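You operate a simulated robot arm through the tools that you are given. There is no shell and no other tool.

Carry out the task below with a simulated robot arm. There is one attempt and no reset: what you move stays moved.

## Task
Take the green sign with orange band and put it on the white card with purple edge. Take the jar with purple lid on the deck in front of the hopper and put it away on the top of the long steel bench. Put the green plug with blue band on the deck in front of the hopper away on the top of the bench marked checks. Press the yellow button marked test two times. Fetch the green padlock with purple band and stand it on the shelf marked samples. Switch the lever marked ring rinse on. Switch the lever marked clear water on. Pull the drawer marked cards open. The order is free. Set down upright: green sign with orange band, jar with purple lid, green padlock with purple band. The lever marked ring rinse goes to its stop. The lever marked clear water goes to its stop.

It is judged by the outcome, as a careful person would: the job done as asked, and still so three seconds after it is handed in. It fails if anything else is knocked over, pushed out of place, dropped, spilled or broken. A push-on lid holds only when it is set on centred and level and pressed home; a screw cap is set on level and turned clockwise until tight.

## Robot
A 7-joint arm with a two-finger parallel gripper on a trunk, on a base that moves. Base frame: it is fixed to the floor where the robot stands at the start and does not move with it; the origin is under the middle of the robot, x ahead of it, y to its left, z up. Units: mm, degrees, N and s.
With the tool pointing down near the work surface it reaches from about 100 to 760 mm from the robot's upright axis, wherever it stands. Its first joint turns from -166.0 to 166.0 degrees. Places, roughly: drawer marked cards [100, 2700, 400]; green padlock with purple band (5x3x8 cm) [-1800, 1500, 1100]; green plug with blue band (5x5x5 cm) [-1400, 300, 500]; green sign with orange band [-2500, -1500, 500]; jar with purple lid (5x5x8 cm) [-1400, 0, 500]; lever marked clear water [-2800, 900, 1000]; lever marked ring rinse [-2800, 900, 1200]; shelf marked samples [700, -1700, 900]; top of the bench marked checks [-1400, 3700, 800]; top of the long steel bench [1300, 2000, 900]; white card with purple edge [-2250, -1250, 500]; yellow button marked test [-1600, 1400, 700]. Payload 3.43 kg.
Tool frame: the origin (TCP) lies between the finger pads and is the grasp point; the fingertips stand 34 mm ahead of it; z points along the fingers, y is the line along which they close. Largest opening 128 mm; finger width 24, thickness 12; the body of the gripper, 48 by 130 mm, starts 96 mm behind the TCP.
Orientation is told as [roll, pitch, yaw] about the base's x, y, z axes, in that order, counted from this pose: with the fingers straight down and closing along the base's y, the tool's x points along the base's -x, its y along +y and its z along -z.

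## Interface
- The arm moves only by the tool move_arm. Its arguments are lists of equal length, an entry for each row: "turn": the turn, a rotation vector about the base's x, y, z in units of 5 degrees (1.0 is 5 degrees), a list of three; "offset": the shift along the base's x, y, z in units of 50 mm (1.0 is 50 mm), a list of three; "gripper": the finger opening in mm, from 0 to 128. In form: {"turn": [[rx, ry, rz], ...], "offset": [[x, y, z], ...], "gripper": [gripper, ...]}. A call has 1 to 20 rows; each row shifts and turns the commanded pose from where the row before left it. A call with a number of a shift or a turn outside -1 to 1 is refused whole. Each row takes 0.2 s and may step no farther than 50 mm and 8.6 degrees from the row before; otherwise, or with a gripper value out of range, the whole call is refused. A pose out of reach is approached as far as the arm can. The call stops where the force on the tool passes 40 N (or 10 N more than at its start, if that is more) or the arm is blocked; 0.2 s more then pass. The fingers move at their own pace (about 153 mm/s each) and stop on an object; they squeeze with about 27 N. The grip force told is the motor's: it shows also when the fingers shut on nothing. Time passes only in rows, and 0.2 s behind the last, so rows that do not move let the fingers close. It gives the time, the measured TCP pose, the force on the tool (base axes), the opening and the grip force at its end, in the units of the frame above (readings bear some noise), with the torque about the TCP (base axes, N m) and any sound that the robot's microphone picked up, and new pictures: "pictures" is both (left out), scene, wrist or none.
- Cameras (640 x 400 px; columns grow to the right, rows downward): "scene" is now at [186, 4.5, 1555.4]; the picture's right is [0.04, -1.00, 0.00], its down [-0.73, -0.03, -0.68] and it looks along [0.68, 0.03, -0.73] (base axes); focal length 275 px, centre (320, 200). "wrist" rides on the gripper at [76, -11, -160] in the tool frame; the picture's right is [0.15, 0.99, 0.00], its down [-0.88, 0.13, -0.46] and it looks along [-0.45, 0.07, 0.89] (tool axes); focal length 234 px, centre (320, 200). There is no depth. A picture from a camera that has moved, and an enlarged one, comes with that camera's place and axes in the base frame and with its lens.
- base_move(legs): drives the robot by 1 to 6 legs, each [ahead, turn to the left] in mm and degrees, along the robot's own axes; the way and the turn of a leg run together, so that a leg with both is an arc; at most 1500 mm and 180 degrees a leg. The arm and the cameras ride along, it lands a little off, and it stops where it bumps. It gives what a move gives, and a new picture of the scene camera.
- pan_tilt(pan, tilt): turns the head with the scene camera to pan (to the left, within 132 degrees either way) and tilt (down, from -29 to 69), counted from straight ahead of the robot. It gives what a move gives, and a new picture of the scene camera.
- inspect(camera, box): a new picture of the part [left, top, right, bottom] of that camera's present view, enlarged. It takes no simulated time.
- finish_job(): hands the job in; it is judged then, once.

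Nothing tells you exact positions but the pictures and the camera data. Unless the task says otherwise, let go and move clear before handing in.

The tools are called after ">>>" as a command line: name --argument value ..., lists and objects as JSON in quotes. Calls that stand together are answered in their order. move_arm: Moves the arm, as the interface text tells. Its arguments: {"type":"object","properties":{"turn":{"type":"array","items":{"type":"array","items":{"type":"number"}}},"offset":{"type":"array","items":{"type":"array","items":{"type":"number"}}},"gripper":{"type":"array","items":{"type":"number"}},"pictures":{"type":"string","enum":["both","scene","wrist","none"]}},"required":["turn","offset","gripper"]} The other tools are called the same way: base_move (legs) drives the base; pan_tilt (pan, tilt) turns the head that bears the scene camera; inspect (camera, box) takes an enlarged picture of a part of a camera's view; finish_job () hands the job in.

At the start:

```text
t: 0.0
eef_pos: [435.3, 182.3, 755.8]
ee_rot: [0.0, 0.0, 0.0]
force: [0.3, 0.1, 0.4]
moment: [-0.01, -0.02, -0.01]
opening: 127.9
grip_force: 0.0
robot x, y, heading: [2.2, -0.8, 0.0]
head pan, tilt (commanded): [2.3, 47.1]
```

scene: 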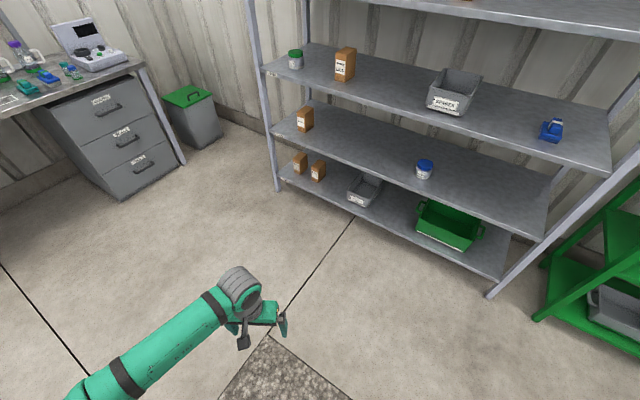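
wrist: 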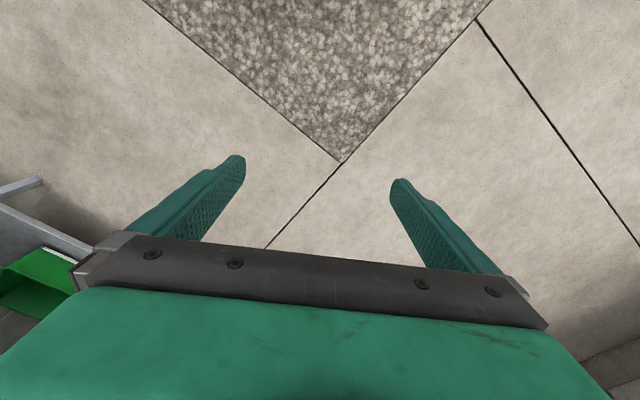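

I see a shelf rack ahead, a bench with drawers to the left. I'll look around first with the head to get a layout of the room.

>>> pan_tilt --pan 70 --tilt 25

>>> pan_tilt --pan 130 --tilt 25

>>> pan_tilt --pan -130 --tilt 25

>>> pan_tilt --pan -70 --tilt 25

>>> pan_tilt --pan 0 --tilt 25

```text
t: 1.4
eef_pos: [435.7, 183.4, 756.4]
ee_rot: [0.0, 0.0, -0.1]
force: [-0.9, -0.1, 0.0]
moment: [0.01, -0.01, -0.01]
opening: 128.1
grip_force: 0.0
robot x, y, heading: [0.7, 2.5, -0.4]
head pan, tilt (commanded): [70.0, 25.0]
camera scene: at [138.1, 87.9, 1588.8], right [0.94, -0.34, 0.0], down [-0.14, -0.4, -0.91], along [0.31, 0.85, -0.42], focal length 275 px, centre (320, 200)
```

scene: 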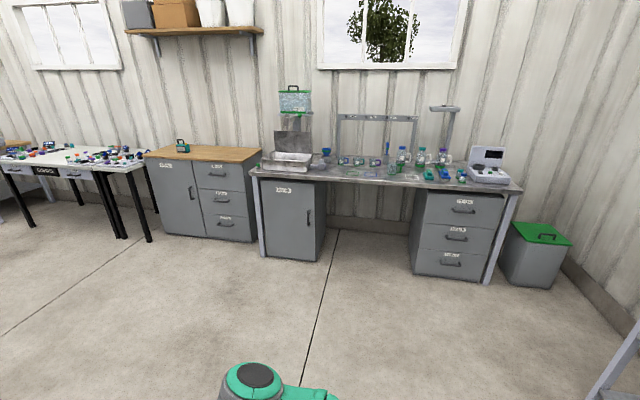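

```text
t: 2.7
eef_pos: [435.1, 182.7, 755.6]
ee_rot: [0.0, 0.0, 0.0]
force: [-1.2, 0.5, -0.1]
moment: [-0.05, 0.0, -0.03]
opening: 127.9
grip_force: 0.1
robot x, y, heading: [4.9, 0.9, 0.0]
head pan, tilt (commanded): [130.0, 25.0]
camera scene: at [47.3, 72.0, 1588.9], right [0.77, 0.64, 0.0], down [0.27, -0.32, -0.91], along [-0.58, 0.69, -0.42], focal length 275 px, centre (320, 200)
```

scene: 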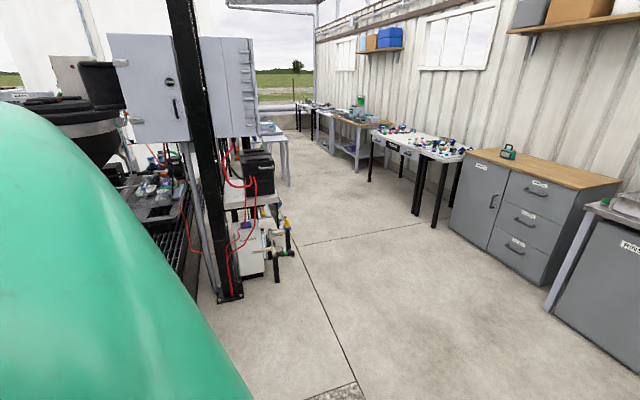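

```text
t: 6.3
eef_pos: [434.8, 183.7, 755.9]
ee_rot: [0.0, 0.0, 0.1]
force: [-0.1, -0.4, 0.2]
moment: [-0.01, 0.02, 0.03]
opening: 128.1
grip_force: 0.1
robot x, y, heading: [-2.0, -1.4, 0.0]
head pan, tilt (commanded): [-130.0, 25.0]
camera scene: at [47.3, -69.3, 1588.9], right [-0.77, 0.64, 0.0], down [0.27, 0.32, -0.91], along [-0.58, -0.69, -0.42], focal length 275 px, centre (320, 200)
```

scene: 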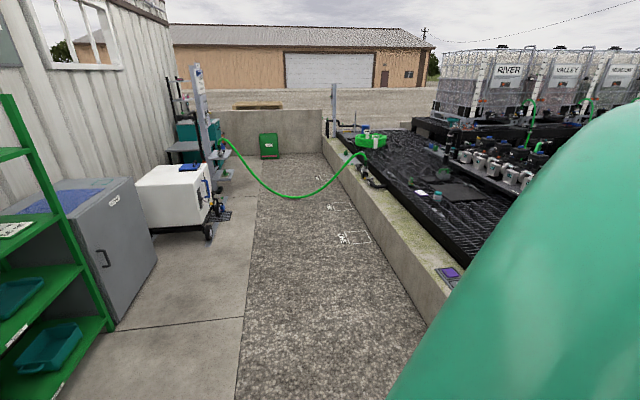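

```text
t: 7.6
eef_pos: [434.4, 182.7, 755.3]
ee_rot: [0.1, 0.0, 0.0]
force: [0.9, 0.3, -0.1]
moment: [0.0, 0.02, 0.0]
opening: 128.0
grip_force: 0.1
robot x, y, heading: [0.4, -2.3, -0.1]
head pan, tilt (commanded): [-70.0, 25.0]
camera scene: at [137.9, -85.3, 1588.9], right [-0.94, -0.34, 0.0], down [-0.14, 0.4, -0.91], along [0.31, -0.85, -0.42], focal length 275 px, centre (320, 200)
```

scene: 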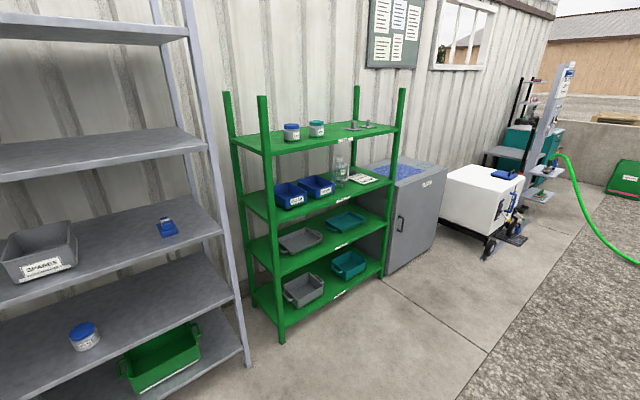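

```text
t: 9.0
eef_pos: [434.5, 184.0, 755.5]
ee_rot: [0.0, 0.1, -0.1]
force: [0.0, 0.1, 0.4]
moment: [-0.01, 0.04, -0.03]
opening: 128.3
grip_force: 0.1
robot x, y, heading: [-0.8, -0.9, -0.2]
head pan, tilt (commanded): [0.0, 25.0]
camera scene: at [198.6, 1.2, 1588.9], right [0.0, -1.0, 0.0], down [-0.42, 0.0, -0.91], along [0.91, 0.0, -0.42], focal length 275 px, centre (320, 200)
```

scene: 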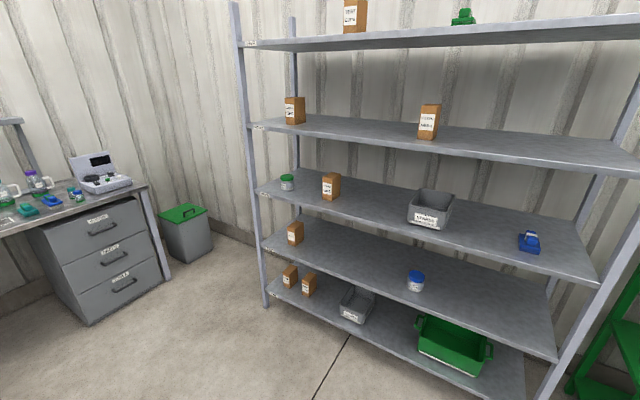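

The room is laid out: rack ahead, green shelves on the right, benches on the left, and a hopper/deck machine behind. I'll turn around in place to see what is behind me.

>>> base_move --legs '[[0, 180]]'

>>> pan_tilt --pan -35 --tilt 25

>>> pan_tilt --pan 35 --tilt 25

>>> pan_tilt --pan 0 --tilt 30

```text
t: 18.0
eef_pos: [-422.2, -211.7, 755.1]
ee_rot: [0.0, 0.0, -176.2]
force: [-0.4, 0.9, 0.5]
moment: [-0.01, -0.02, 0.02]
opening: 128.0
grip_force: 0.0
robot x, y, heading: [-0.8, 3.2, -175.9]
head pan, tilt (commanded): [0.0, 25.0]
camera scene: at [-195.2, -10.8, 1588.9], right [-0.07, 1.0, 0.0], down [0.42, 0.03, -0.91], along [-0.9, -0.06, -0.42], focal length 275 px, centre (320, 200)
```

scene: 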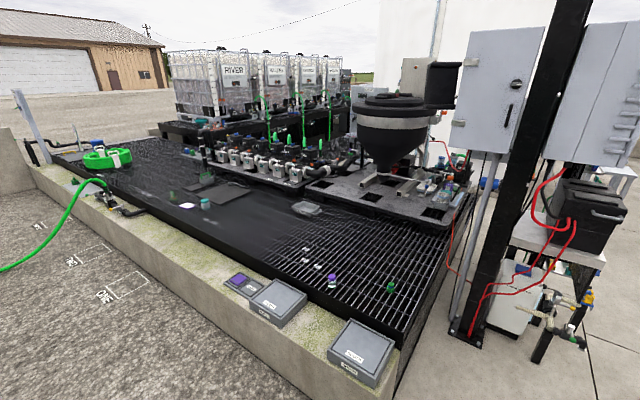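

```text
t: 19.0
eef_pos: [-423.1, -211.6, 755.3]
ee_rot: [0.0, 0.0, -176.2]
force: [0.7, -1.1, -0.1]
moment: [0.0, 0.01, -0.03]
opening: 128.2
grip_force: 0.0
robot x, y, heading: [-2.8, 0.6, -175.9]
head pan, tilt (commanded): [-35.0, 25.0]
camera scene: at [-182.1, 43.0, 1588.9], right [0.52, 0.86, 0.0], down [0.36, -0.22, -0.91], along [-0.78, 0.47, -0.42], focal length 275 px, centre (320, 200)
```

scene: 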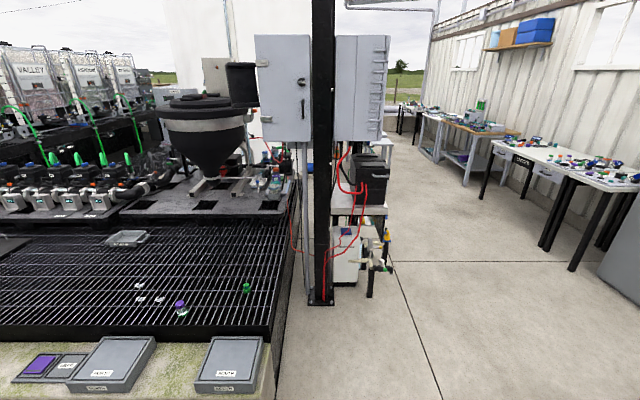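

```text
t: 20.4
eef_pos: [-421.7, -211.3, 756.1]
ee_rot: [0.1, 0.0, -176.2]
force: [0.6, -0.6, 1.2]
moment: [0.02, -0.03, -0.01]
opening: 128.2
grip_force: 0.2
robot x, y, heading: [1.4, -1.7, -176.1]
head pan, tilt (commanded): [35.0, 25.0]
camera scene: at [-175.1, -62.4, 1588.9], right [-0.63, 0.78, 0.0], down [0.33, 0.26, -0.91], along [-0.71, -0.57, -0.42], focal length 275 px, centre (320, 200)
```

scene: 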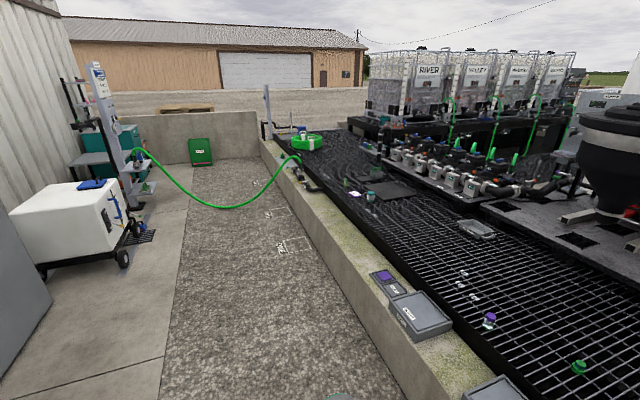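

```text
t: 21.4
eef_pos: [-421.1, -211.1, 755.5]
ee_rot: [-0.1, 0.0, -176.3]
force: [-0.5, -0.1, 0.1]
moment: [-0.01, -0.01, 0.03]
opening: 127.9
grip_force: 0.0
robot x, y, heading: [2.2, 2.4, -176.4]
head pan, tilt (commanded): [0.0, 30.0]
camera scene: at [-193.5, -10.8, 1580.9], right [-0.07, 1.0, 0.0], down [0.5, 0.03, -0.87], along [-0.86, -0.06, -0.5], focal length 275 px, centre (320, 200)
```

scene: 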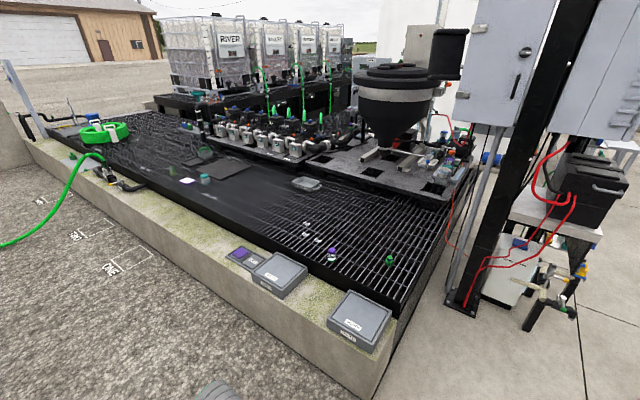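

The deck with the jar (purple lid) and green plug is visible ahead. I'll enlarge several parts to read labels.

>>> inspect --camera "scene" --box '[220, 220, 440, 360]'

>>> inspect --camera "scene" --box '[440, 0, 640, 340]'

>>> inspect --camera "scene" --box '[100, 90, 320, 230]'

>>> inspect --camera "scene" --box '[300, 60, 480, 200]'

```text
2.86 times, centred on (330, 290) of scene
camera zoom: at [-193.5, -10.8, 1580.9], right [-0.07, 1.0, 0.0], down [0.5, 0.03, -0.87], along [-0.86, -0.06, -0.5], focal length 786 px, centre (291, -57)
```

zoom: 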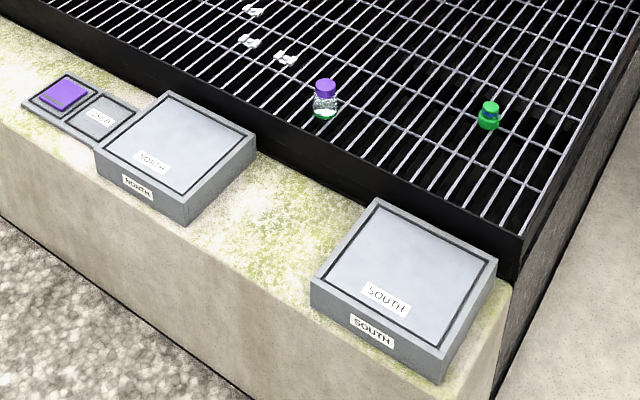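

```text
1.18 times, centred on (540, 170) of scene
camera zoom: at [-193.5, -10.8, 1580.9], right [-0.07, 1.0, 0.0], down [0.5, 0.03, -0.87], along [-0.86, -0.06, -0.5], focal length 324 px, centre (61, 235)
```

zoom: 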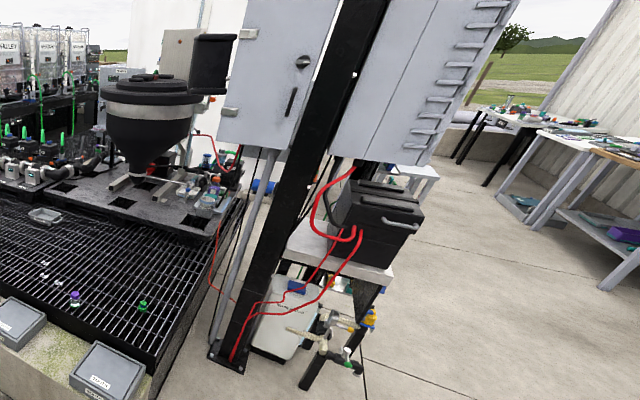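

```text
2.86 times, centred on (210, 160) of scene
camera zoom: at [-193.5, -10.8, 1580.9], right [-0.07, 1.0, 0.0], down [0.5, 0.03, -0.87], along [-0.86, -0.06, -0.5], focal length 786 px, centre (634, 314)
```

zoom: 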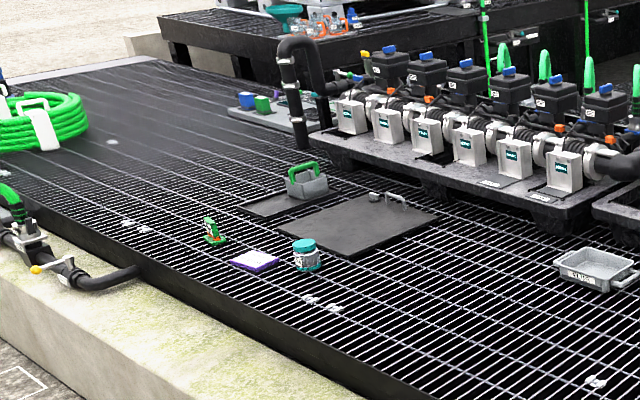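

```text
2.86 times, centred on (390, 130) of scene
camera zoom: at [-193.5, -10.8, 1580.9], right [-0.07, 1.0, 0.0], down [0.5, 0.03, -0.87], along [-0.86, -0.06, -0.5], focal length 786 px, centre (120, 400)
```

zoom: 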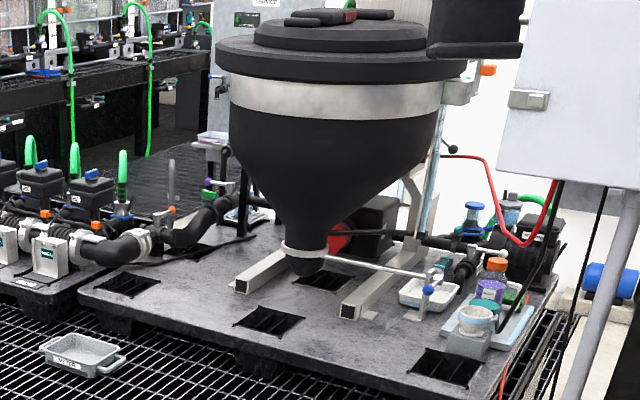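

I see the sign and card farther down the deck, the jar and plug near the front corner. I'll look straight down to learn my own base's footprint before approaching the wall.

>>> pan_tilt --pan 0 --tilt 69

>>> pan_tilt --pan 90 --tilt 69

>>> pan_tilt --pan -40 --tilt 10

```text
t: 22.4
eef_pos: [-421.8, -211.2, 756.3]
ee_rot: [0.0, -0.1, -176.2]
force: [0.1, 0.2, -0.1]
moment: [-0.01, 0.02, 0.02]
opening: 127.9
grip_force: 0.1
robot x, y, heading: [-1.1, 1.8, -176.2]
head pan, tilt (commanded): [0.0, 68.8]
camera scene: at [-159.1, -8.4, 1529.5], right [-0.07, 1.0, 0.0], down [0.93, 0.06, -0.36], along [-0.36, -0.02, -0.93], focal length 275 px, centre (320, 200)
```

scene: 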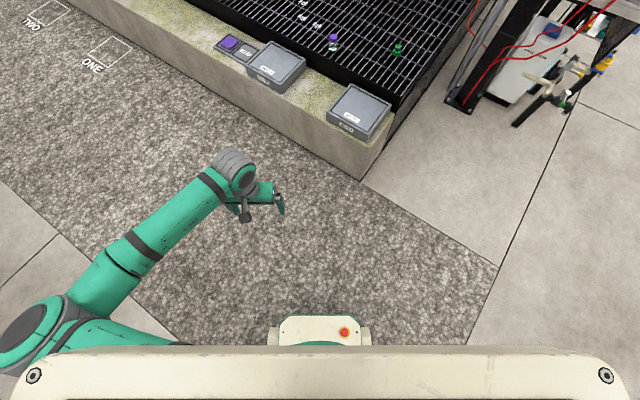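

```text
t: 24.1
eef_pos: [-421.7, -212.1, 755.8]
ee_rot: [0.0, 0.0, -176.2]
force: [0.2, -0.4, 0.3]
moment: [0.02, -0.03, -0.02]
opening: 128.1
grip_force: 0.0
robot x, y, heading: [-0.9, 1.9, -176.2]
head pan, tilt (commanded): [90.0, 68.8]
camera scene: at [-99.6, -60.5, 1529.4], right [-1.0, -0.07, 0.0], down [-0.06, 0.93, -0.36], along [0.02, -0.36, -0.93], focal length 275 px, centre (320, 200)
```

scene: 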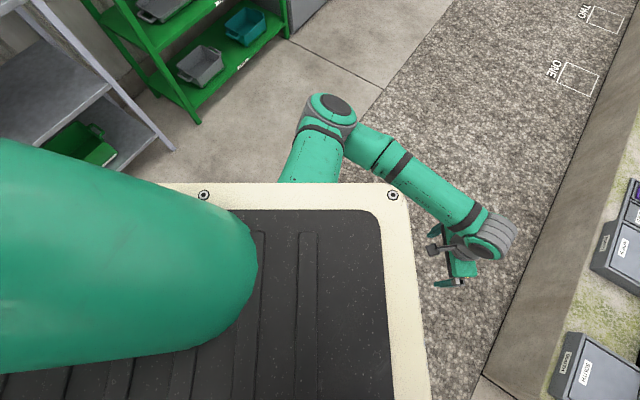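

```text
t: 26.2
eef_pos: [-421.8, -210.4, 754.9]
ee_rot: [0.0, 0.0, -176.2]
force: [-0.7, 0.2, -0.6]
moment: [0.0, 0.0, 0.0]
opening: 128.1
grip_force: 0.1
robot x, y, heading: [1.1, -1.8, -176.2]
head pan, tilt (commanded): [-40.0, 10.0]
camera scene: at [-178.3, 50.2, 1613.2], right [0.59, 0.81, 0.0], down [0.14, -0.1, -0.98], along [-0.79, 0.58, -0.17], focal length 275 px, centre (320, 200)
```

scene: 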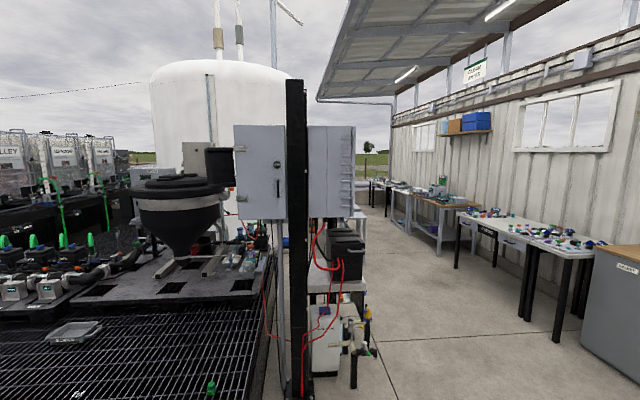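

The beige plate is the trunk top; the base itself is small. I'll drive to a spot in front of the wall near the jar, facing the deck, and look.

>>> base_move --legs '[[0, 29], [780, 0], [0, -67]]'

>>> pan_tilt --pan 0 --tilt 45

>>> pan_tilt --pan 0 --tilt 69

```text
t: 35.3
eef_pos: [-1115.6, -320.6, 755.0]
ee_rot: [0.0, 0.0, 144.7]
force: [-0.1, 0.5, -0.3]
moment: [0.02, -0.01, -0.01]
opening: 128.0
grip_force: 0.0
robot x, y, heading: [-653.4, -420.3, 144.6]
head pan, tilt (commanded): [-40.0, 10.0]
camera scene: at [-762.4, -269.2, 1613.3], right [0.97, 0.25, 0.0], down [0.04, -0.17, -0.98], along [-0.25, 0.95, -0.17], focal length 275 px, centre (320, 200)
```

scene: 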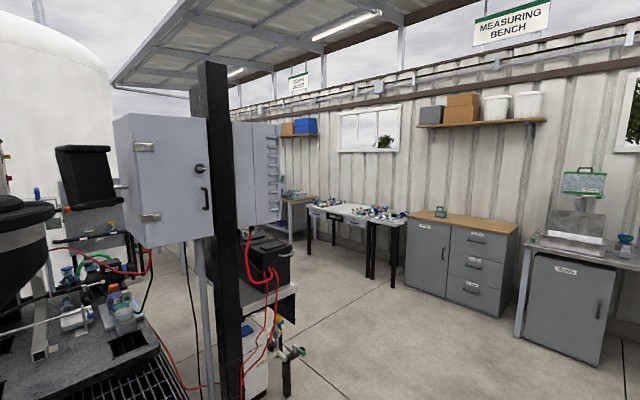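

```text
t: 36.4
eef_pos: [-1115.9, -318.6, 754.6]
ee_rot: [-0.1, 0.1, 144.7]
force: [-0.1, -0.4, 0.6]
moment: [0.0, -0.01, 0.02]
opening: 128.1
grip_force: 0.0
robot x, y, heading: [-655.3, -420.0, 144.4]
head pan, tilt (commanded): [0.0, 45.0]
camera scene: at [-805.2, -312.0, 1558.4], right [0.58, 0.81, 0.0], down [0.58, -0.41, -0.71], along [-0.58, 0.41, -0.71], focal length 275 px, centre (320, 200)
```

scene: 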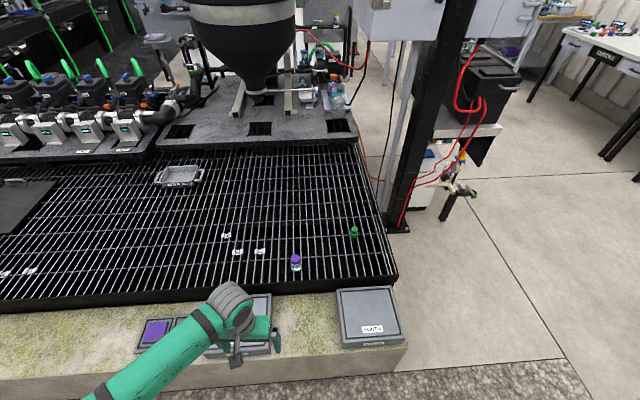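

```text
t: 37.3
eef_pos: [-1114.9, -319.2, 755.8]
ee_rot: [-0.1, 0.0, 144.8]
force: [0.4, 0.8, 0.3]
moment: [-0.01, -0.01, -0.02]
opening: 127.9
grip_force: 0.0
robot x, y, heading: [-654.9, -419.8, 144.8]
head pan, tilt (commanded): [0.0, 68.8]
camera scene: at [-784.6, -326.8, 1529.5], right [0.58, 0.82, 0.0], down [0.76, -0.54, -0.36], along [-0.3, 0.21, -0.93], focal length 275 px, centre (320, 200)
```

scene: 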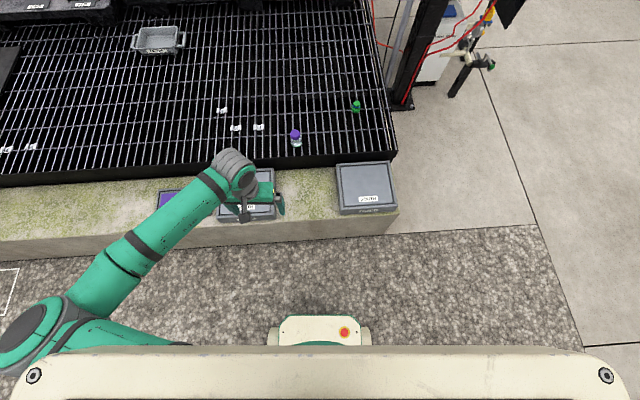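

The jar is roughly at (-1400,-25,470) and the plug beside it; the wall face is ~530 mm ahead of me. I'll drive about 190 mm closer, squaring to the wall.

>>> base_move --legs '[[190, 3.5]]'

>>> pan_tilt --pan 0 --tilt 55

```text
t: 38.8
eef_pos: [-1277.5, -242.9, 756.0]
ee_rot: [0.0, 0.1, 148.2]
force: [-0.4, -0.5, 0.3]
moment: [0.0, -0.03, 0.01]
opening: 128.0
grip_force: 0.0
robot x, y, heading: [-811.5, -316.8, 148.1]
head pan, tilt (commanded): [0.0, 68.8]
camera scene: at [-946.8, -230.4, 1529.4], right [0.53, 0.85, 0.0], down [0.79, -0.49, -0.36], along [-0.31, 0.19, -0.93], focal length 275 px, centre (320, 200)
```

scene: 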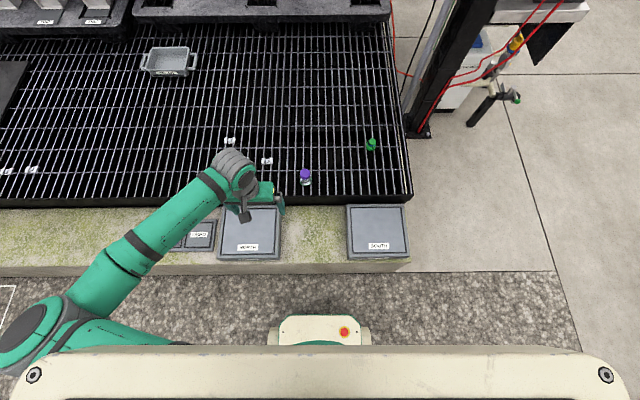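

```text
t: 39.6
eef_pos: [-1277.5, -243.5, 754.8]
ee_rot: [0.0, -0.1, 148.3]
force: [-0.5, -0.5, -0.2]
moment: [-0.02, 0.03, -0.01]
opening: 128.1
grip_force: 0.0
robot x, y, heading: [-808.9, -314.7, 148.2]
head pan, tilt (commanded): [0.0, 55.0]
camera scene: at [-960.6, -221.9, 1544.8], right [0.53, 0.85, 0.0], down [0.7, -0.43, -0.57], along [-0.49, 0.3, -0.82], focal length 275 px, centre (320, 200)
```

scene: 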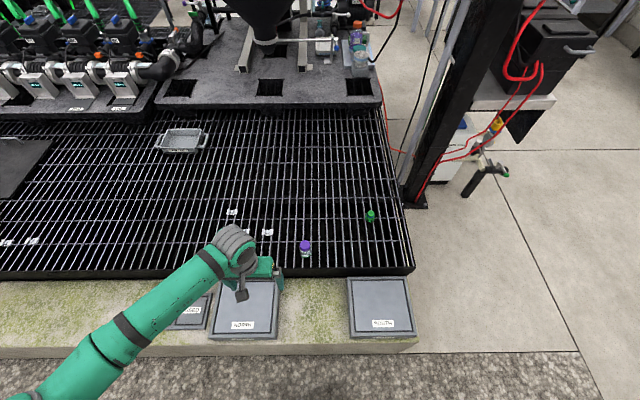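

Jar base is about (-1399,-27,473). I'll move the tool above it at the present height and look with the wrist camera.

>>> move_arm --turn '[[0, 0, 0], [0, 0, 0], [0, 0, 0], [0, 0, 0], [0, 0, 0], [0, 0, 0], [0, 0, 0]]' --offset '[[-0.41, 0.72, 0], [-0.41, 0.72, 0], [-0.41, 0.72, 0], [-0.41, 0.72, 0], [-0.41, 0.72, 0], [-0.41, 0.72, 0], [0, 0, 0]]' --gripper '[100, 100, 100, 100, 100, 100, 100]'

```text
t: 41.2
eef_pos: [-1401.2, -25.9, 755.3]
ee_rot: [0.1, 0.0, 148.2]
force: [0.6, -0.3, -0.5]
moment: [-0.01, 0.0, -0.01]
opening: 99.7
grip_force: 0.0
robot x, y, heading: [-813.5, -314.5, 148.1]
head pan, tilt (commanded): [0.0, 55.0]
camera scene: at [-960.6, -221.8, 1544.9], right [0.53, 0.85, 0.0], down [0.7, -0.43, -0.57], along [-0.49, 0.3, -0.82], focal length 275 px, centre (320, 200)
camera wrist: at [-1330.6, -56.9, 917.2], right [-0.4, -0.92, 0.0], down [-0.82, 0.35, 0.46], along [-0.42, 0.18, -0.89], focal length 234 px, centre (320, 200)
```

scene: 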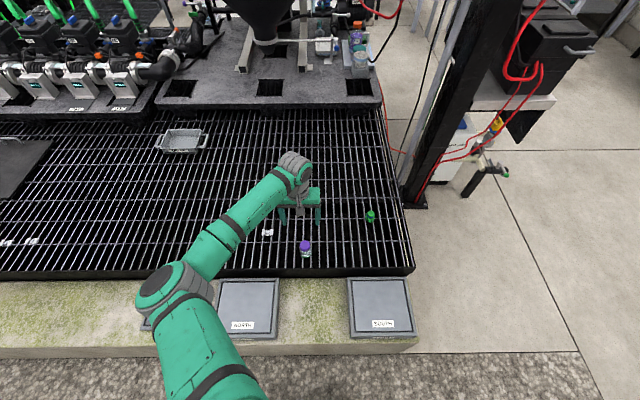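
wrist: 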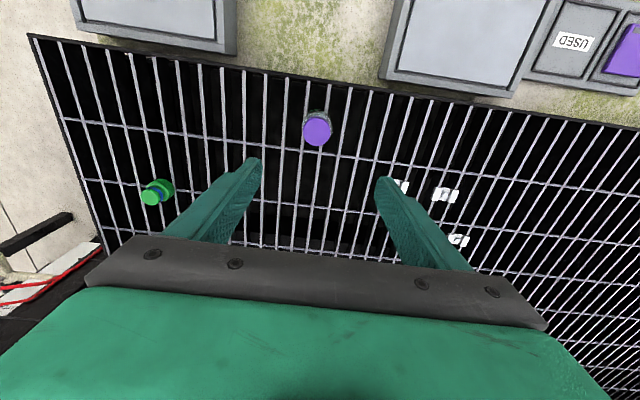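

The lid is seen at about (-1392,-25). I'll correct and descend to just above it, then check.

>>> move_arm --turn '[[0, 0, 0], [0, 0, 0], [0, 0, 0], [0, 0, 0], [0, 0, 0]]' --offset '[[0.18, 0.02, 0], [0, 0, -0.8], [0, 0, -0.8], [0, 0, -0.8], [0, 0, 0]]' --gripper '[100, 100, 100, 100, 100]'

>>> inspect --camera "scene" --box '[220, 160, 420, 285]'

```text
t: 42.4
eef_pos: [-1394.2, -28.2, 634.9]
ee_rot: [-0.1, 0.0, 148.2]
force: [-0.6, 0.3, -0.2]
moment: [0.0, 0.04, -0.01]
opening: 99.7
grip_force: 0.0
robot x, y, heading: [-813.2, -321.9, 148.3]
head pan, tilt (commanded): [0.0, 55.0]
camera scene: at [-960.7, -221.8, 1544.9], right [0.53, 0.85, 0.0], down [0.7, -0.43, -0.57], along [-0.49, 0.3, -0.82], focal length 275 px, centre (320, 200)
camera wrist: at [-1322.1, -57.9, 796.4], right [-0.4, -0.92, 0.0], down [-0.82, 0.35, 0.46], along [-0.42, 0.18, -0.89], focal length 234 px, centre (320, 200)
```

scene: 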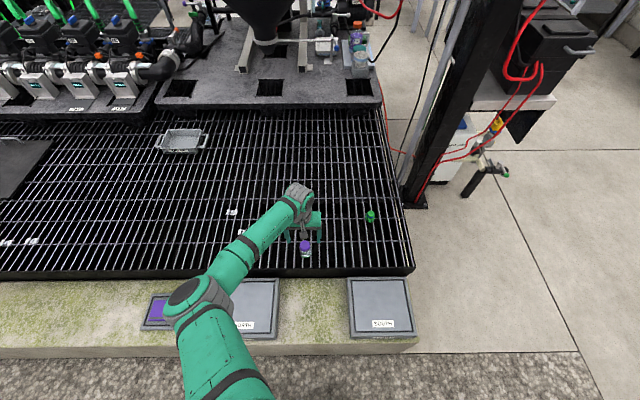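
wrist: 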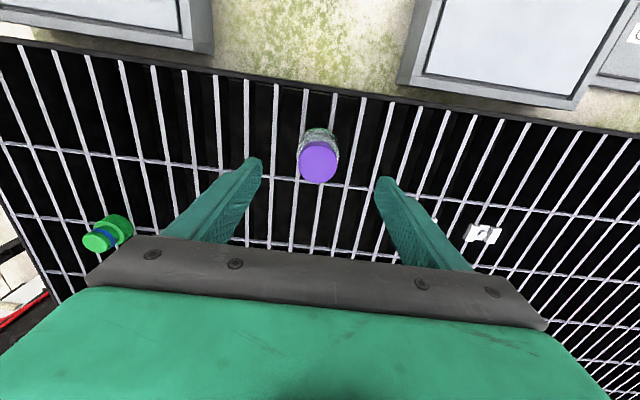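

```text
3.20 times, centred on (320, 222) of scene
camera zoom: at [-960.7, -221.8, 1544.9], right [0.53, 0.85, 0.0], down [0.7, -0.43, -0.57], along [-0.49, 0.3, -0.82], focal length 880 px, centre (320, 128)
```

zoom: 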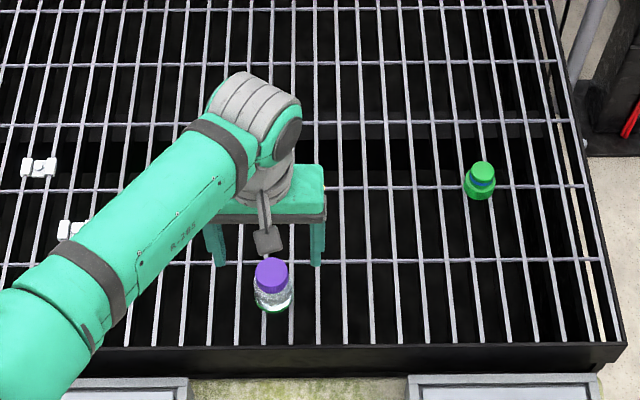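

Lid top is about z=559 at (-1390,-26). I'll descend around the jar and close.

>>> move_arm --turn '[[0, 0, 0], [0, 0, 0], [0, 0, 0], [0, 0, 0], [0, 0, 0], [0, 0, 0], [0, 0, 0], [0, 0, 0]]' --offset '[[0.08, 0.03, 0], [0, 0, -0.72], [0, 0, -0.72], [0, 0, -0.72], [0, 0, 0], [0, 0, 0], [0, 0, 0], [0, 0, 0]]' --gripper '[100, 100, 100, 100, 100, 30, 30, 30]'

```text
t: 43.4
eef_pos: [-1388.8, -26.3, 535.5]
ee_rot: [0.0, 0.3, 148.3]
force: [12.7, -6.5, 23.2]
moment: [-1.11, 0.43, 0.87]
opening: 99.4
grip_force: 0.1
robot x, y, heading: [-808.9, -316.1, 148.0]
head pan, tilt (commanded): [0.0, 55.0]
stopped in row 5: the force on the tool passed its limit at 76 N (the readings are from after the stop); the commanded pose is now the measured one
camera scene: at [-959.7, -222.1, 1545.0], right [0.53, 0.85, 0.0], down [0.69, -0.43, -0.57], along [-0.49, 0.3, -0.82], focal length 275 px, centre (320, 200)
camera wrist: at [-1317.4, -56.4, 695.4], right [-0.4, -0.92, 0.0], down [-0.82, 0.35, 0.45], along [-0.42, 0.18, -0.89], focal length 234 px, centre (320, 200)
```

scene: 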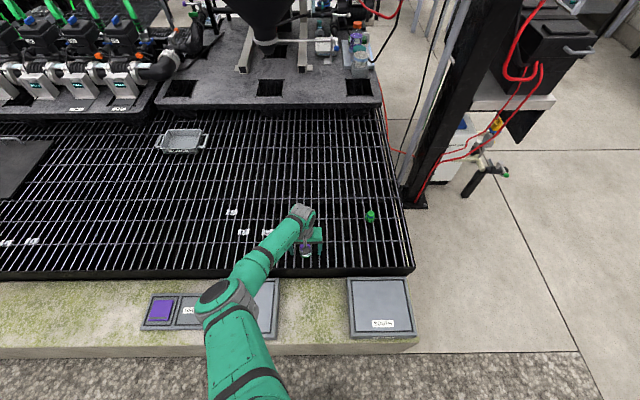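
wrist: 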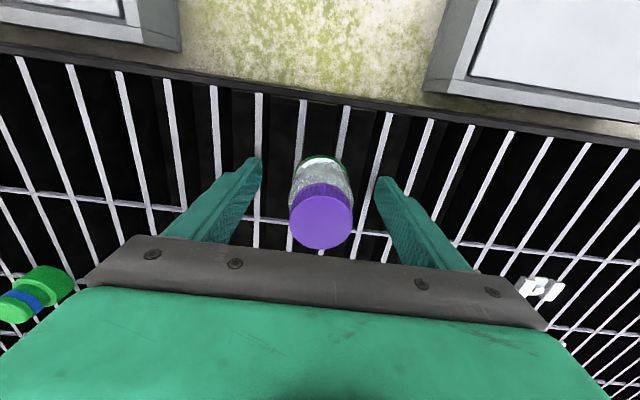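

The fingertips touched the grate (deck z≈500), so I'll lift 10 mm, shift slightly toward the jar's centre, and close.

>>> move_arm --turn '[[0, 0, 0], [0, 0, 0], [0, 0, 0], [0, 0, 0], [0, 0, 0], [0, 0, 0]]' --offset '[[0, 0, 0.22], [0.1, -0.04, 0], [0, 0, 0], [0, 0, 0], [0, 0, 0], [0, 0, 0]]' --gripper '[100, 100, 100, 25, 25, 25]'

```text
t: 44.8
eef_pos: [-1382.9, -26.8, 543.0]
ee_rot: [0.0, 0.1, 148.3]
force: [-0.4, -0.3, 3.4]
moment: [-0.05, 0.07, -0.02]
opening: 46.3
grip_force: 27.1
robot x, y, heading: [-810.3, -317.0, 148.1]
head pan, tilt (commanded): [0.0, 55.0]
camera scene: at [-960.5, -221.8, 1544.9], right [0.53, 0.85, 0.0], down [0.7, -0.43, -0.57], along [-0.49, 0.3, -0.82], focal length 275 px, centre (320, 200)
camera wrist: at [-1313.0, -58.3, 705.1], right [-0.4, -0.92, 0.0], down [-0.82, 0.35, 0.45], along [-0.42, 0.18, -0.89], focal length 234 px, centre (320, 200)
```

scene: 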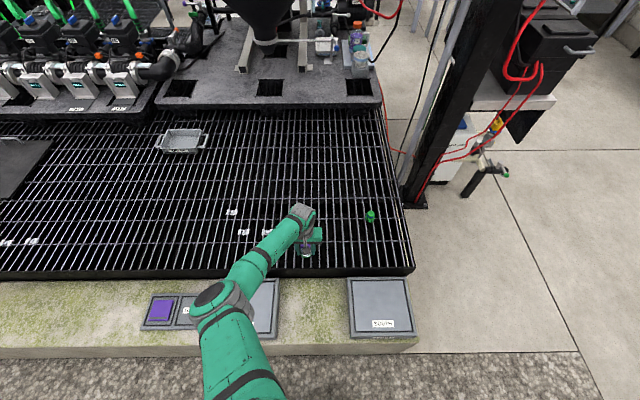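
wrist: 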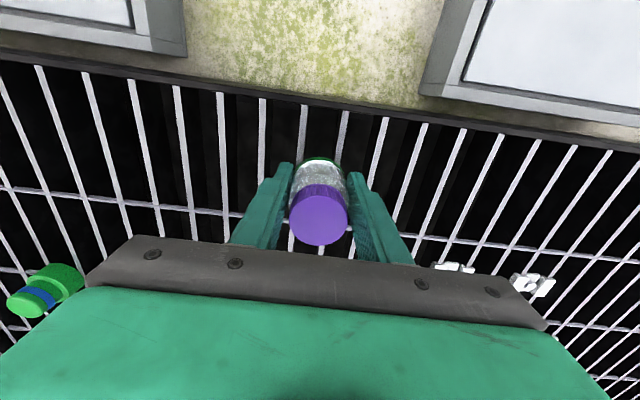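

The jar is held (opening 46 mm). I'll lift it straight up, then retract it toward the trunk for travel.

>>> move_arm --turn '[[0, 0, 0], [0, 0, 0], [0, 0, 0], [0, 0, 0], [0, 0, 0], [0, 0, 0], [0, 0, 0], [0, 0, 0], [0, 0, 0], [0, 0, 0], [0, 0, 0], [0, 0, 0], [0, 0, 0]]' --offset '[[0, 0, 0.5], [0, 0, 0.9], [0, 0, 0.9], [0, 0, 0.9], [0.55, -0.5, 0.6], [0.55, -0.5, 0.6], [0.55, -0.5, 0.6], [0.55, -0.5, 0.6], [0.55, -0.5, 0.6], [0.55, -0.5, 0.6], [0, 0, 0.9], [0, 0, 0.9], [0, 0, 0]]' --gripper '[25, 25, 25, 25, 25, 25, 25, 25, 25, 25, 25, 25, 25]'

```text
t: 47.6
eef_pos: [-1218.8, -178.5, 974.5]
ee_rot: [0.0, 0.0, 148.1]
force: [0.1, -0.5, -0.1]
moment: [0.0, -0.05, -0.01]
opening: 46.4
grip_force: 26.9
robot x, y, heading: [-813.1, -316.8, 148.1]
head pan, tilt (commanded): [0.0, 55.0]
camera scene: at [-960.6, -221.9, 1544.9], right [0.53, 0.85, 0.0], down [0.7, -0.43, -0.57], along [-0.49, 0.3, -0.82], focal length 275 px, centre (320, 200)
camera wrist: at [-1147.6, -208.6, 1136.0], right [-0.4, -0.92, 0.0], down [-0.82, 0.35, 0.45], along [-0.42, 0.18, -0.89], focal length 234 px, centre (320, 200)
```

scene: 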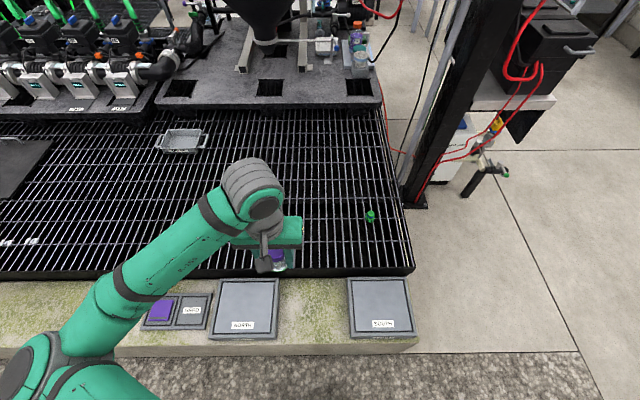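
wrist: 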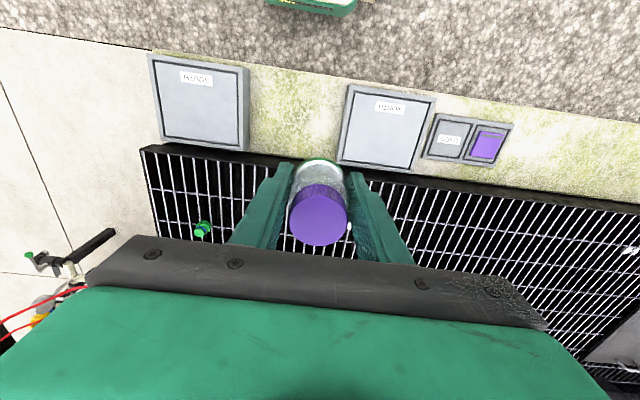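

I'll drive across to the long steel bench, stopping short to look at its top.

>>> base_move --legs '[[-200, 0], [0, -101.4], [1000, 0], [850, 0], [0, 11]]'

>>> pan_tilt --pan 0 --tilt 30

```text
t: 63.6
eef_pos: [731.3, 1336.4, 974.9]
ee_rot: [0.0, 0.1, 58.8]
force: [0.9, 0.4, -0.6]
moment: [0.02, 0.02, 0.0]
opening: 46.3
grip_force: 27.6
robot x, y, heading: [597.2, 926.3, 58.3]
head pan, tilt (commanded): [0.0, 55.0]
camera scene: at [689.8, 1080.2, 1544.9], right [0.85, -0.52, 0.0], down [-0.43, -0.7, -0.57], along [0.3, 0.49, -0.82], focal length 275 px, centre (320, 200)
```

scene: 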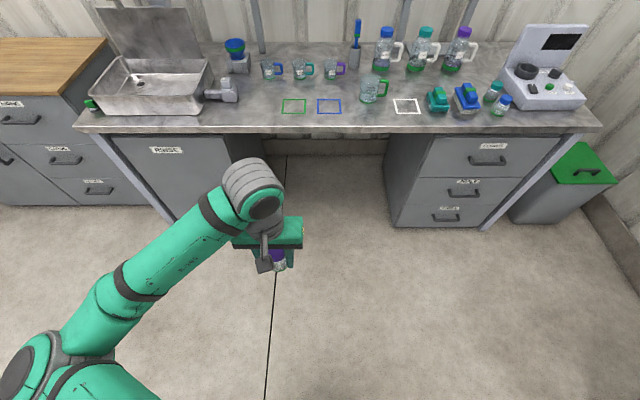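

```text
t: 64.5
eef_pos: [731.2, 1336.3, 973.9]
ee_rot: [-0.2, 0.1, 58.7]
force: [0.1, -0.2, -0.7]
moment: [-0.01, 0.0, 0.01]
opening: 46.4
grip_force: 26.7
robot x, y, heading: [595.7, 930.6, 58.5]
head pan, tilt (commanded): [0.0, 30.0]
camera scene: at [699.3, 1095.9, 1580.8], right [0.85, -0.52, 0.0], down [-0.26, -0.43, -0.87], along [0.45, 0.74, -0.5], focal length 275 px, centre (320, 200)
```

scene: 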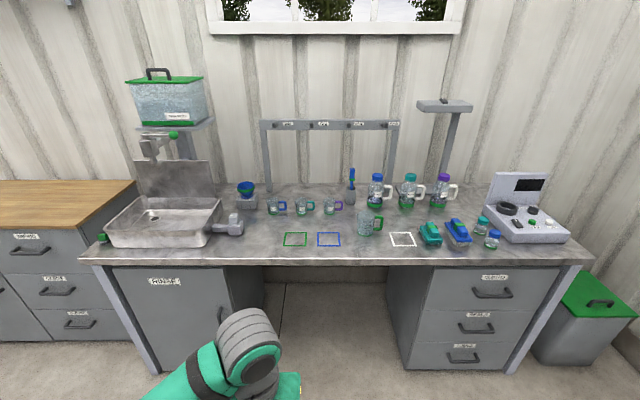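

The bench top has free room at the front. I'll enlarge it to choose a clear spot.

>>> inspect --camera "scene" --box '[200, 160, 440, 290]'

>>> inspect --camera "scene" --box '[70, 160, 260, 290]'

>>> inspect --camera "scene" --box '[400, 160, 640, 290]'

>>> inspect --camera "scene" --box '[0, 180, 140, 340]'

```text
2.67 times, centred on (320, 225) of scene
camera zoom: at [699.3, 1095.9, 1580.8], right [0.85, -0.52, 0.0], down [-0.26, -0.43, -0.87], along [0.45, 0.74, -0.5], focal length 733 px, centre (320, 133)
```

zoom: 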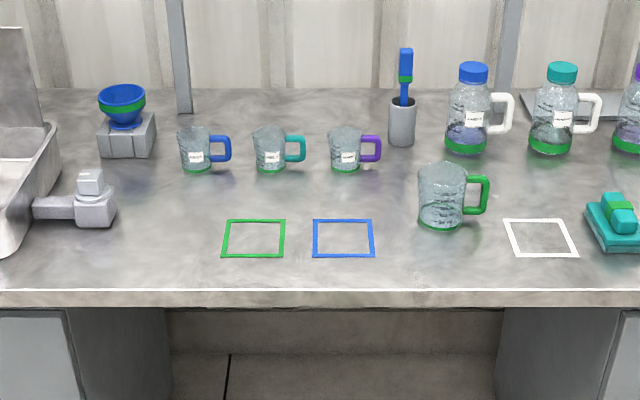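

```text
3.08 times, centred on (165, 225) of scene
camera zoom: at [699.3, 1095.9, 1580.8], right [0.85, -0.52, 0.0], down [-0.26, -0.43, -0.87], along [0.45, 0.74, -0.5], focal length 846 px, centre (797, 123)
```

zoom: 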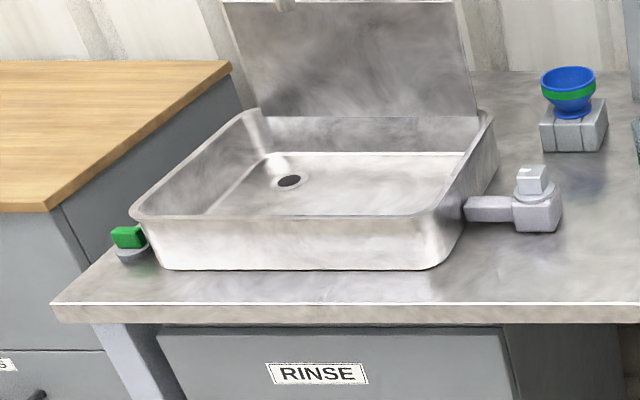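

```text
2.67 times, centred on (520, 225) of scene
camera zoom: at [699.3, 1095.9, 1580.8], right [0.85, -0.52, 0.0], down [-0.26, -0.43, -0.87], along [0.45, 0.74, -0.5], focal length 733 px, centre (-213, 133)
```

zoom: 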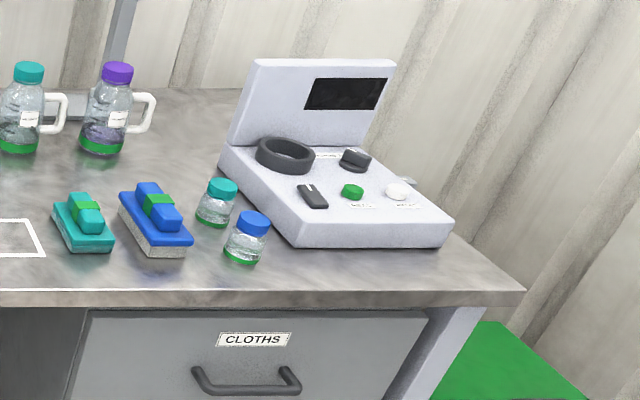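

```text
2.50 times, centred on (70, 260) of scene
camera zoom: at [699.3, 1095.9, 1580.8], right [0.85, -0.52, 0.0], down [-0.26, -0.43, -0.87], along [0.45, 0.74, -0.5], focal length 687 px, centre (945, 50)
```

zoom: 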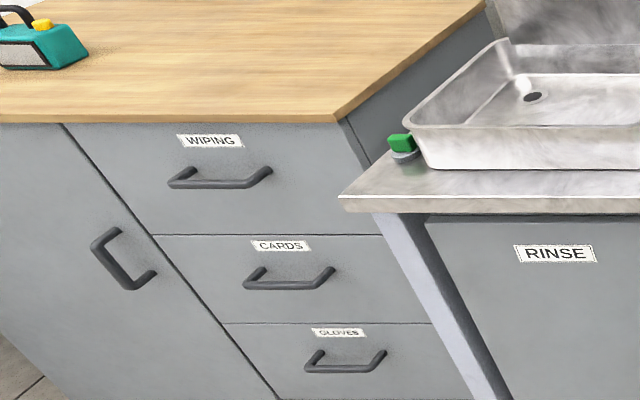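

The CARDS drawer is the middle one under the wooden top. For the jar I choose the clear spot between the sink's tap and the green square; I'll drive 400 mm forward.

>>> move_arm --turn '[[0, 0, 0], [0, 0, 0]]' --offset '[[0, 0, 0.8], [0, 0, 0.2]]' --gripper '[25, 25]' --pictures "none"

>>> base_move --legs '[[400, 0]]'

>>> pan_tilt --pan 15 --tilt 50

```text
t: 65.1
eef_pos: [732.1, 1336.5, 1024.5]
ee_rot: [0.0, 0.1, 58.8]
force: [0.1, -0.5, -2.1]
moment: [-0.04, -0.02, 0.0]
opening: 46.3
grip_force: 26.7
robot x, y, heading: [596.5, 926.8, 58.6]
head pan, tilt (commanded): [0.0, 30.0]
```

```text
t: 67.6
eef_pos: [937.7, 1669.7, 1024.2]
ee_rot: [0.0, 0.1, 58.3]
force: [0.0, 0.0, -1.0]
moment: [-0.03, -0.01, 0.0]
opening: 46.7
grip_force: 27.3
robot x, y, heading: [804.8, 1262.7, 58.5]
head pan, tilt (commanded): [0.0, 30.0]
camera scene: at [904.3, 1428.9, 1580.9], right [0.85, -0.52, 0.0], down [-0.26, -0.43, -0.87], along [0.45, 0.74, -0.5], focal length 275 px, centre (320, 200)
```

scene: 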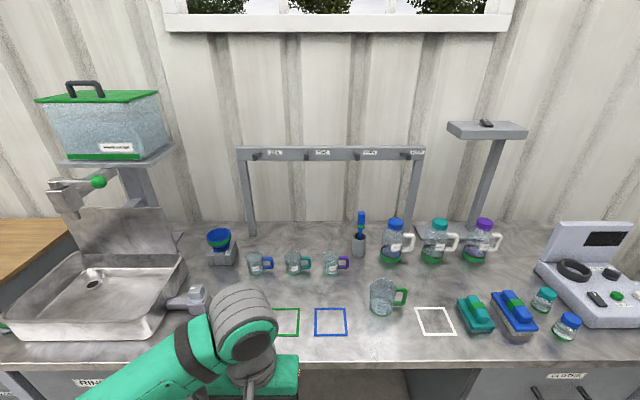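

```text
t: 68.4
eef_pos: [937.2, 1669.4, 1025.4]
ee_rot: [0.0, 0.1, 58.4]
force: [0.5, -0.3, -0.5]
moment: [0.02, 0.01, 0.02]
opening: 46.4
grip_force: 27.1
robot x, y, heading: [800.2, 1261.6, 58.1]
head pan, tilt (commanded): [15.0, 50.0]
camera scene: at [878.9, 1425.7, 1551.4], right [0.96, -0.29, 0.0], down [-0.22, -0.73, -0.64], along [0.18, 0.62, -0.77], focal length 275 px, centre (320, 200)
```

scene: 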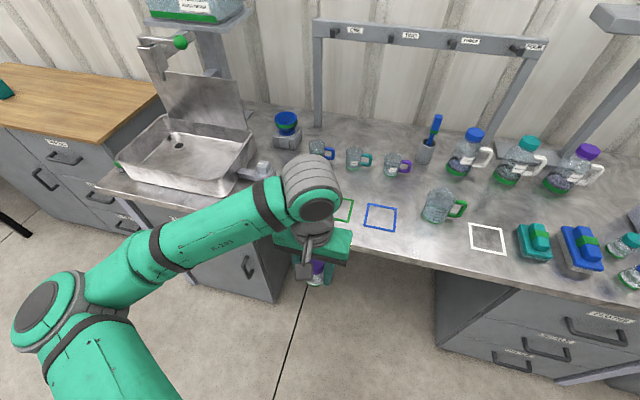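

Triangulating the blue square gives the bench top at about z=850. I'll drive 90 mm closer and extend the arm over the free spot, then check with the wrist camera.

>>> base_move --legs '[[90, 0]]'

>>> move_arm --turn '[[0, 0, 0], [0, 0, 0], [0, 0, 0], [0, 0, 0], [0, 0, 0], [0, 0, 0], [0, 0, 0]]' --offset '[[-0.1, 0.8, 0], [-0.1, 0.8, 0], [-0.1, 0.8, 0], [-0.1, 0.8, 0], [-0.1, 0.8, 0], [-0.1, 0.8, 0], [0, 0, 0]]' --gripper '[25, 25, 25, 25, 25, 25, 25]'

```text
t: 69.5
eef_pos: [983.9, 1747.7, 1025.2]
ee_rot: [0.0, 0.1, 58.5]
force: [0.4, 0.3, -1.5]
moment: [-0.04, 0.01, -0.03]
opening: 46.9
grip_force: 27.0
robot x, y, heading: [847.3, 1338.9, 58.5]
head pan, tilt (commanded): [15.0, 50.0]
camera scene: at [926.1, 1503.4, 1551.4], right [0.96, -0.28, 0.0], down [-0.22, -0.73, -0.64], along [0.18, 0.62, -0.77], focal length 275 px, centre (320, 200)
```

scene: 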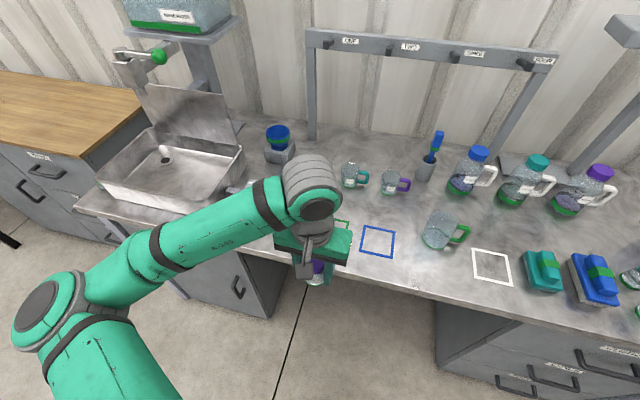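

```text
t: 71.1
eef_pos: [953.7, 1987.4, 1025.5]
ee_rot: [-0.1, 0.2, 58.4]
force: [-0.6, 0.6, -0.5]
moment: [-0.01, 0.03, 0.02]
opening: 46.5
grip_force: 26.7
robot x, y, heading: [848.6, 1339.5, 58.4]
head pan, tilt (commanded): [15.0, 50.0]
camera scene: at [926.1, 1503.3, 1551.4], right [0.96, -0.28, 0.0], down [-0.22, -0.73, -0.64], along [0.18, 0.62, -0.77], focal length 275 px, centre (320, 200)
camera wrist: at [924.2, 1916.2, 1186.2], right [-0.92, 0.39, 0.0], down [0.35, 0.82, 0.45], along [0.18, 0.42, -0.89], focal length 234 px, centre (320, 200)
```

scene: 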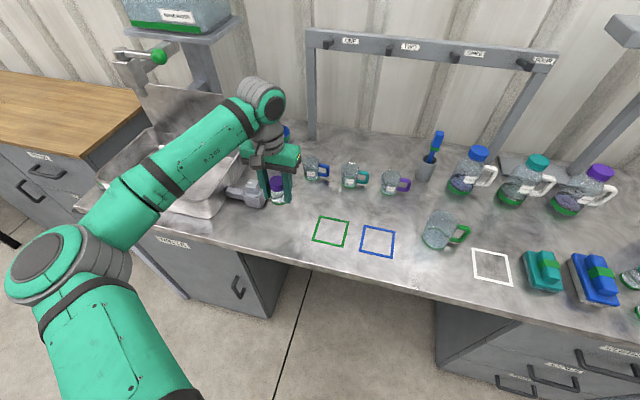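
wrist: 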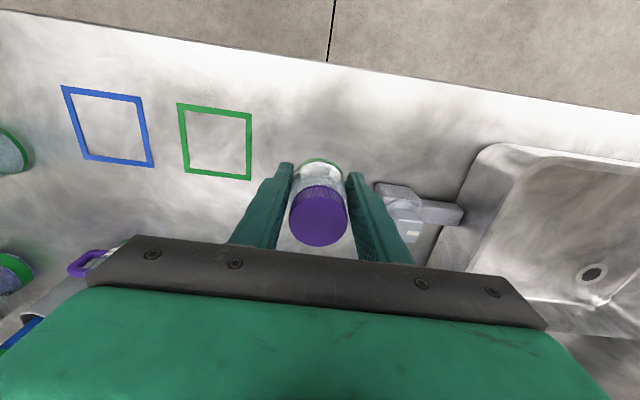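

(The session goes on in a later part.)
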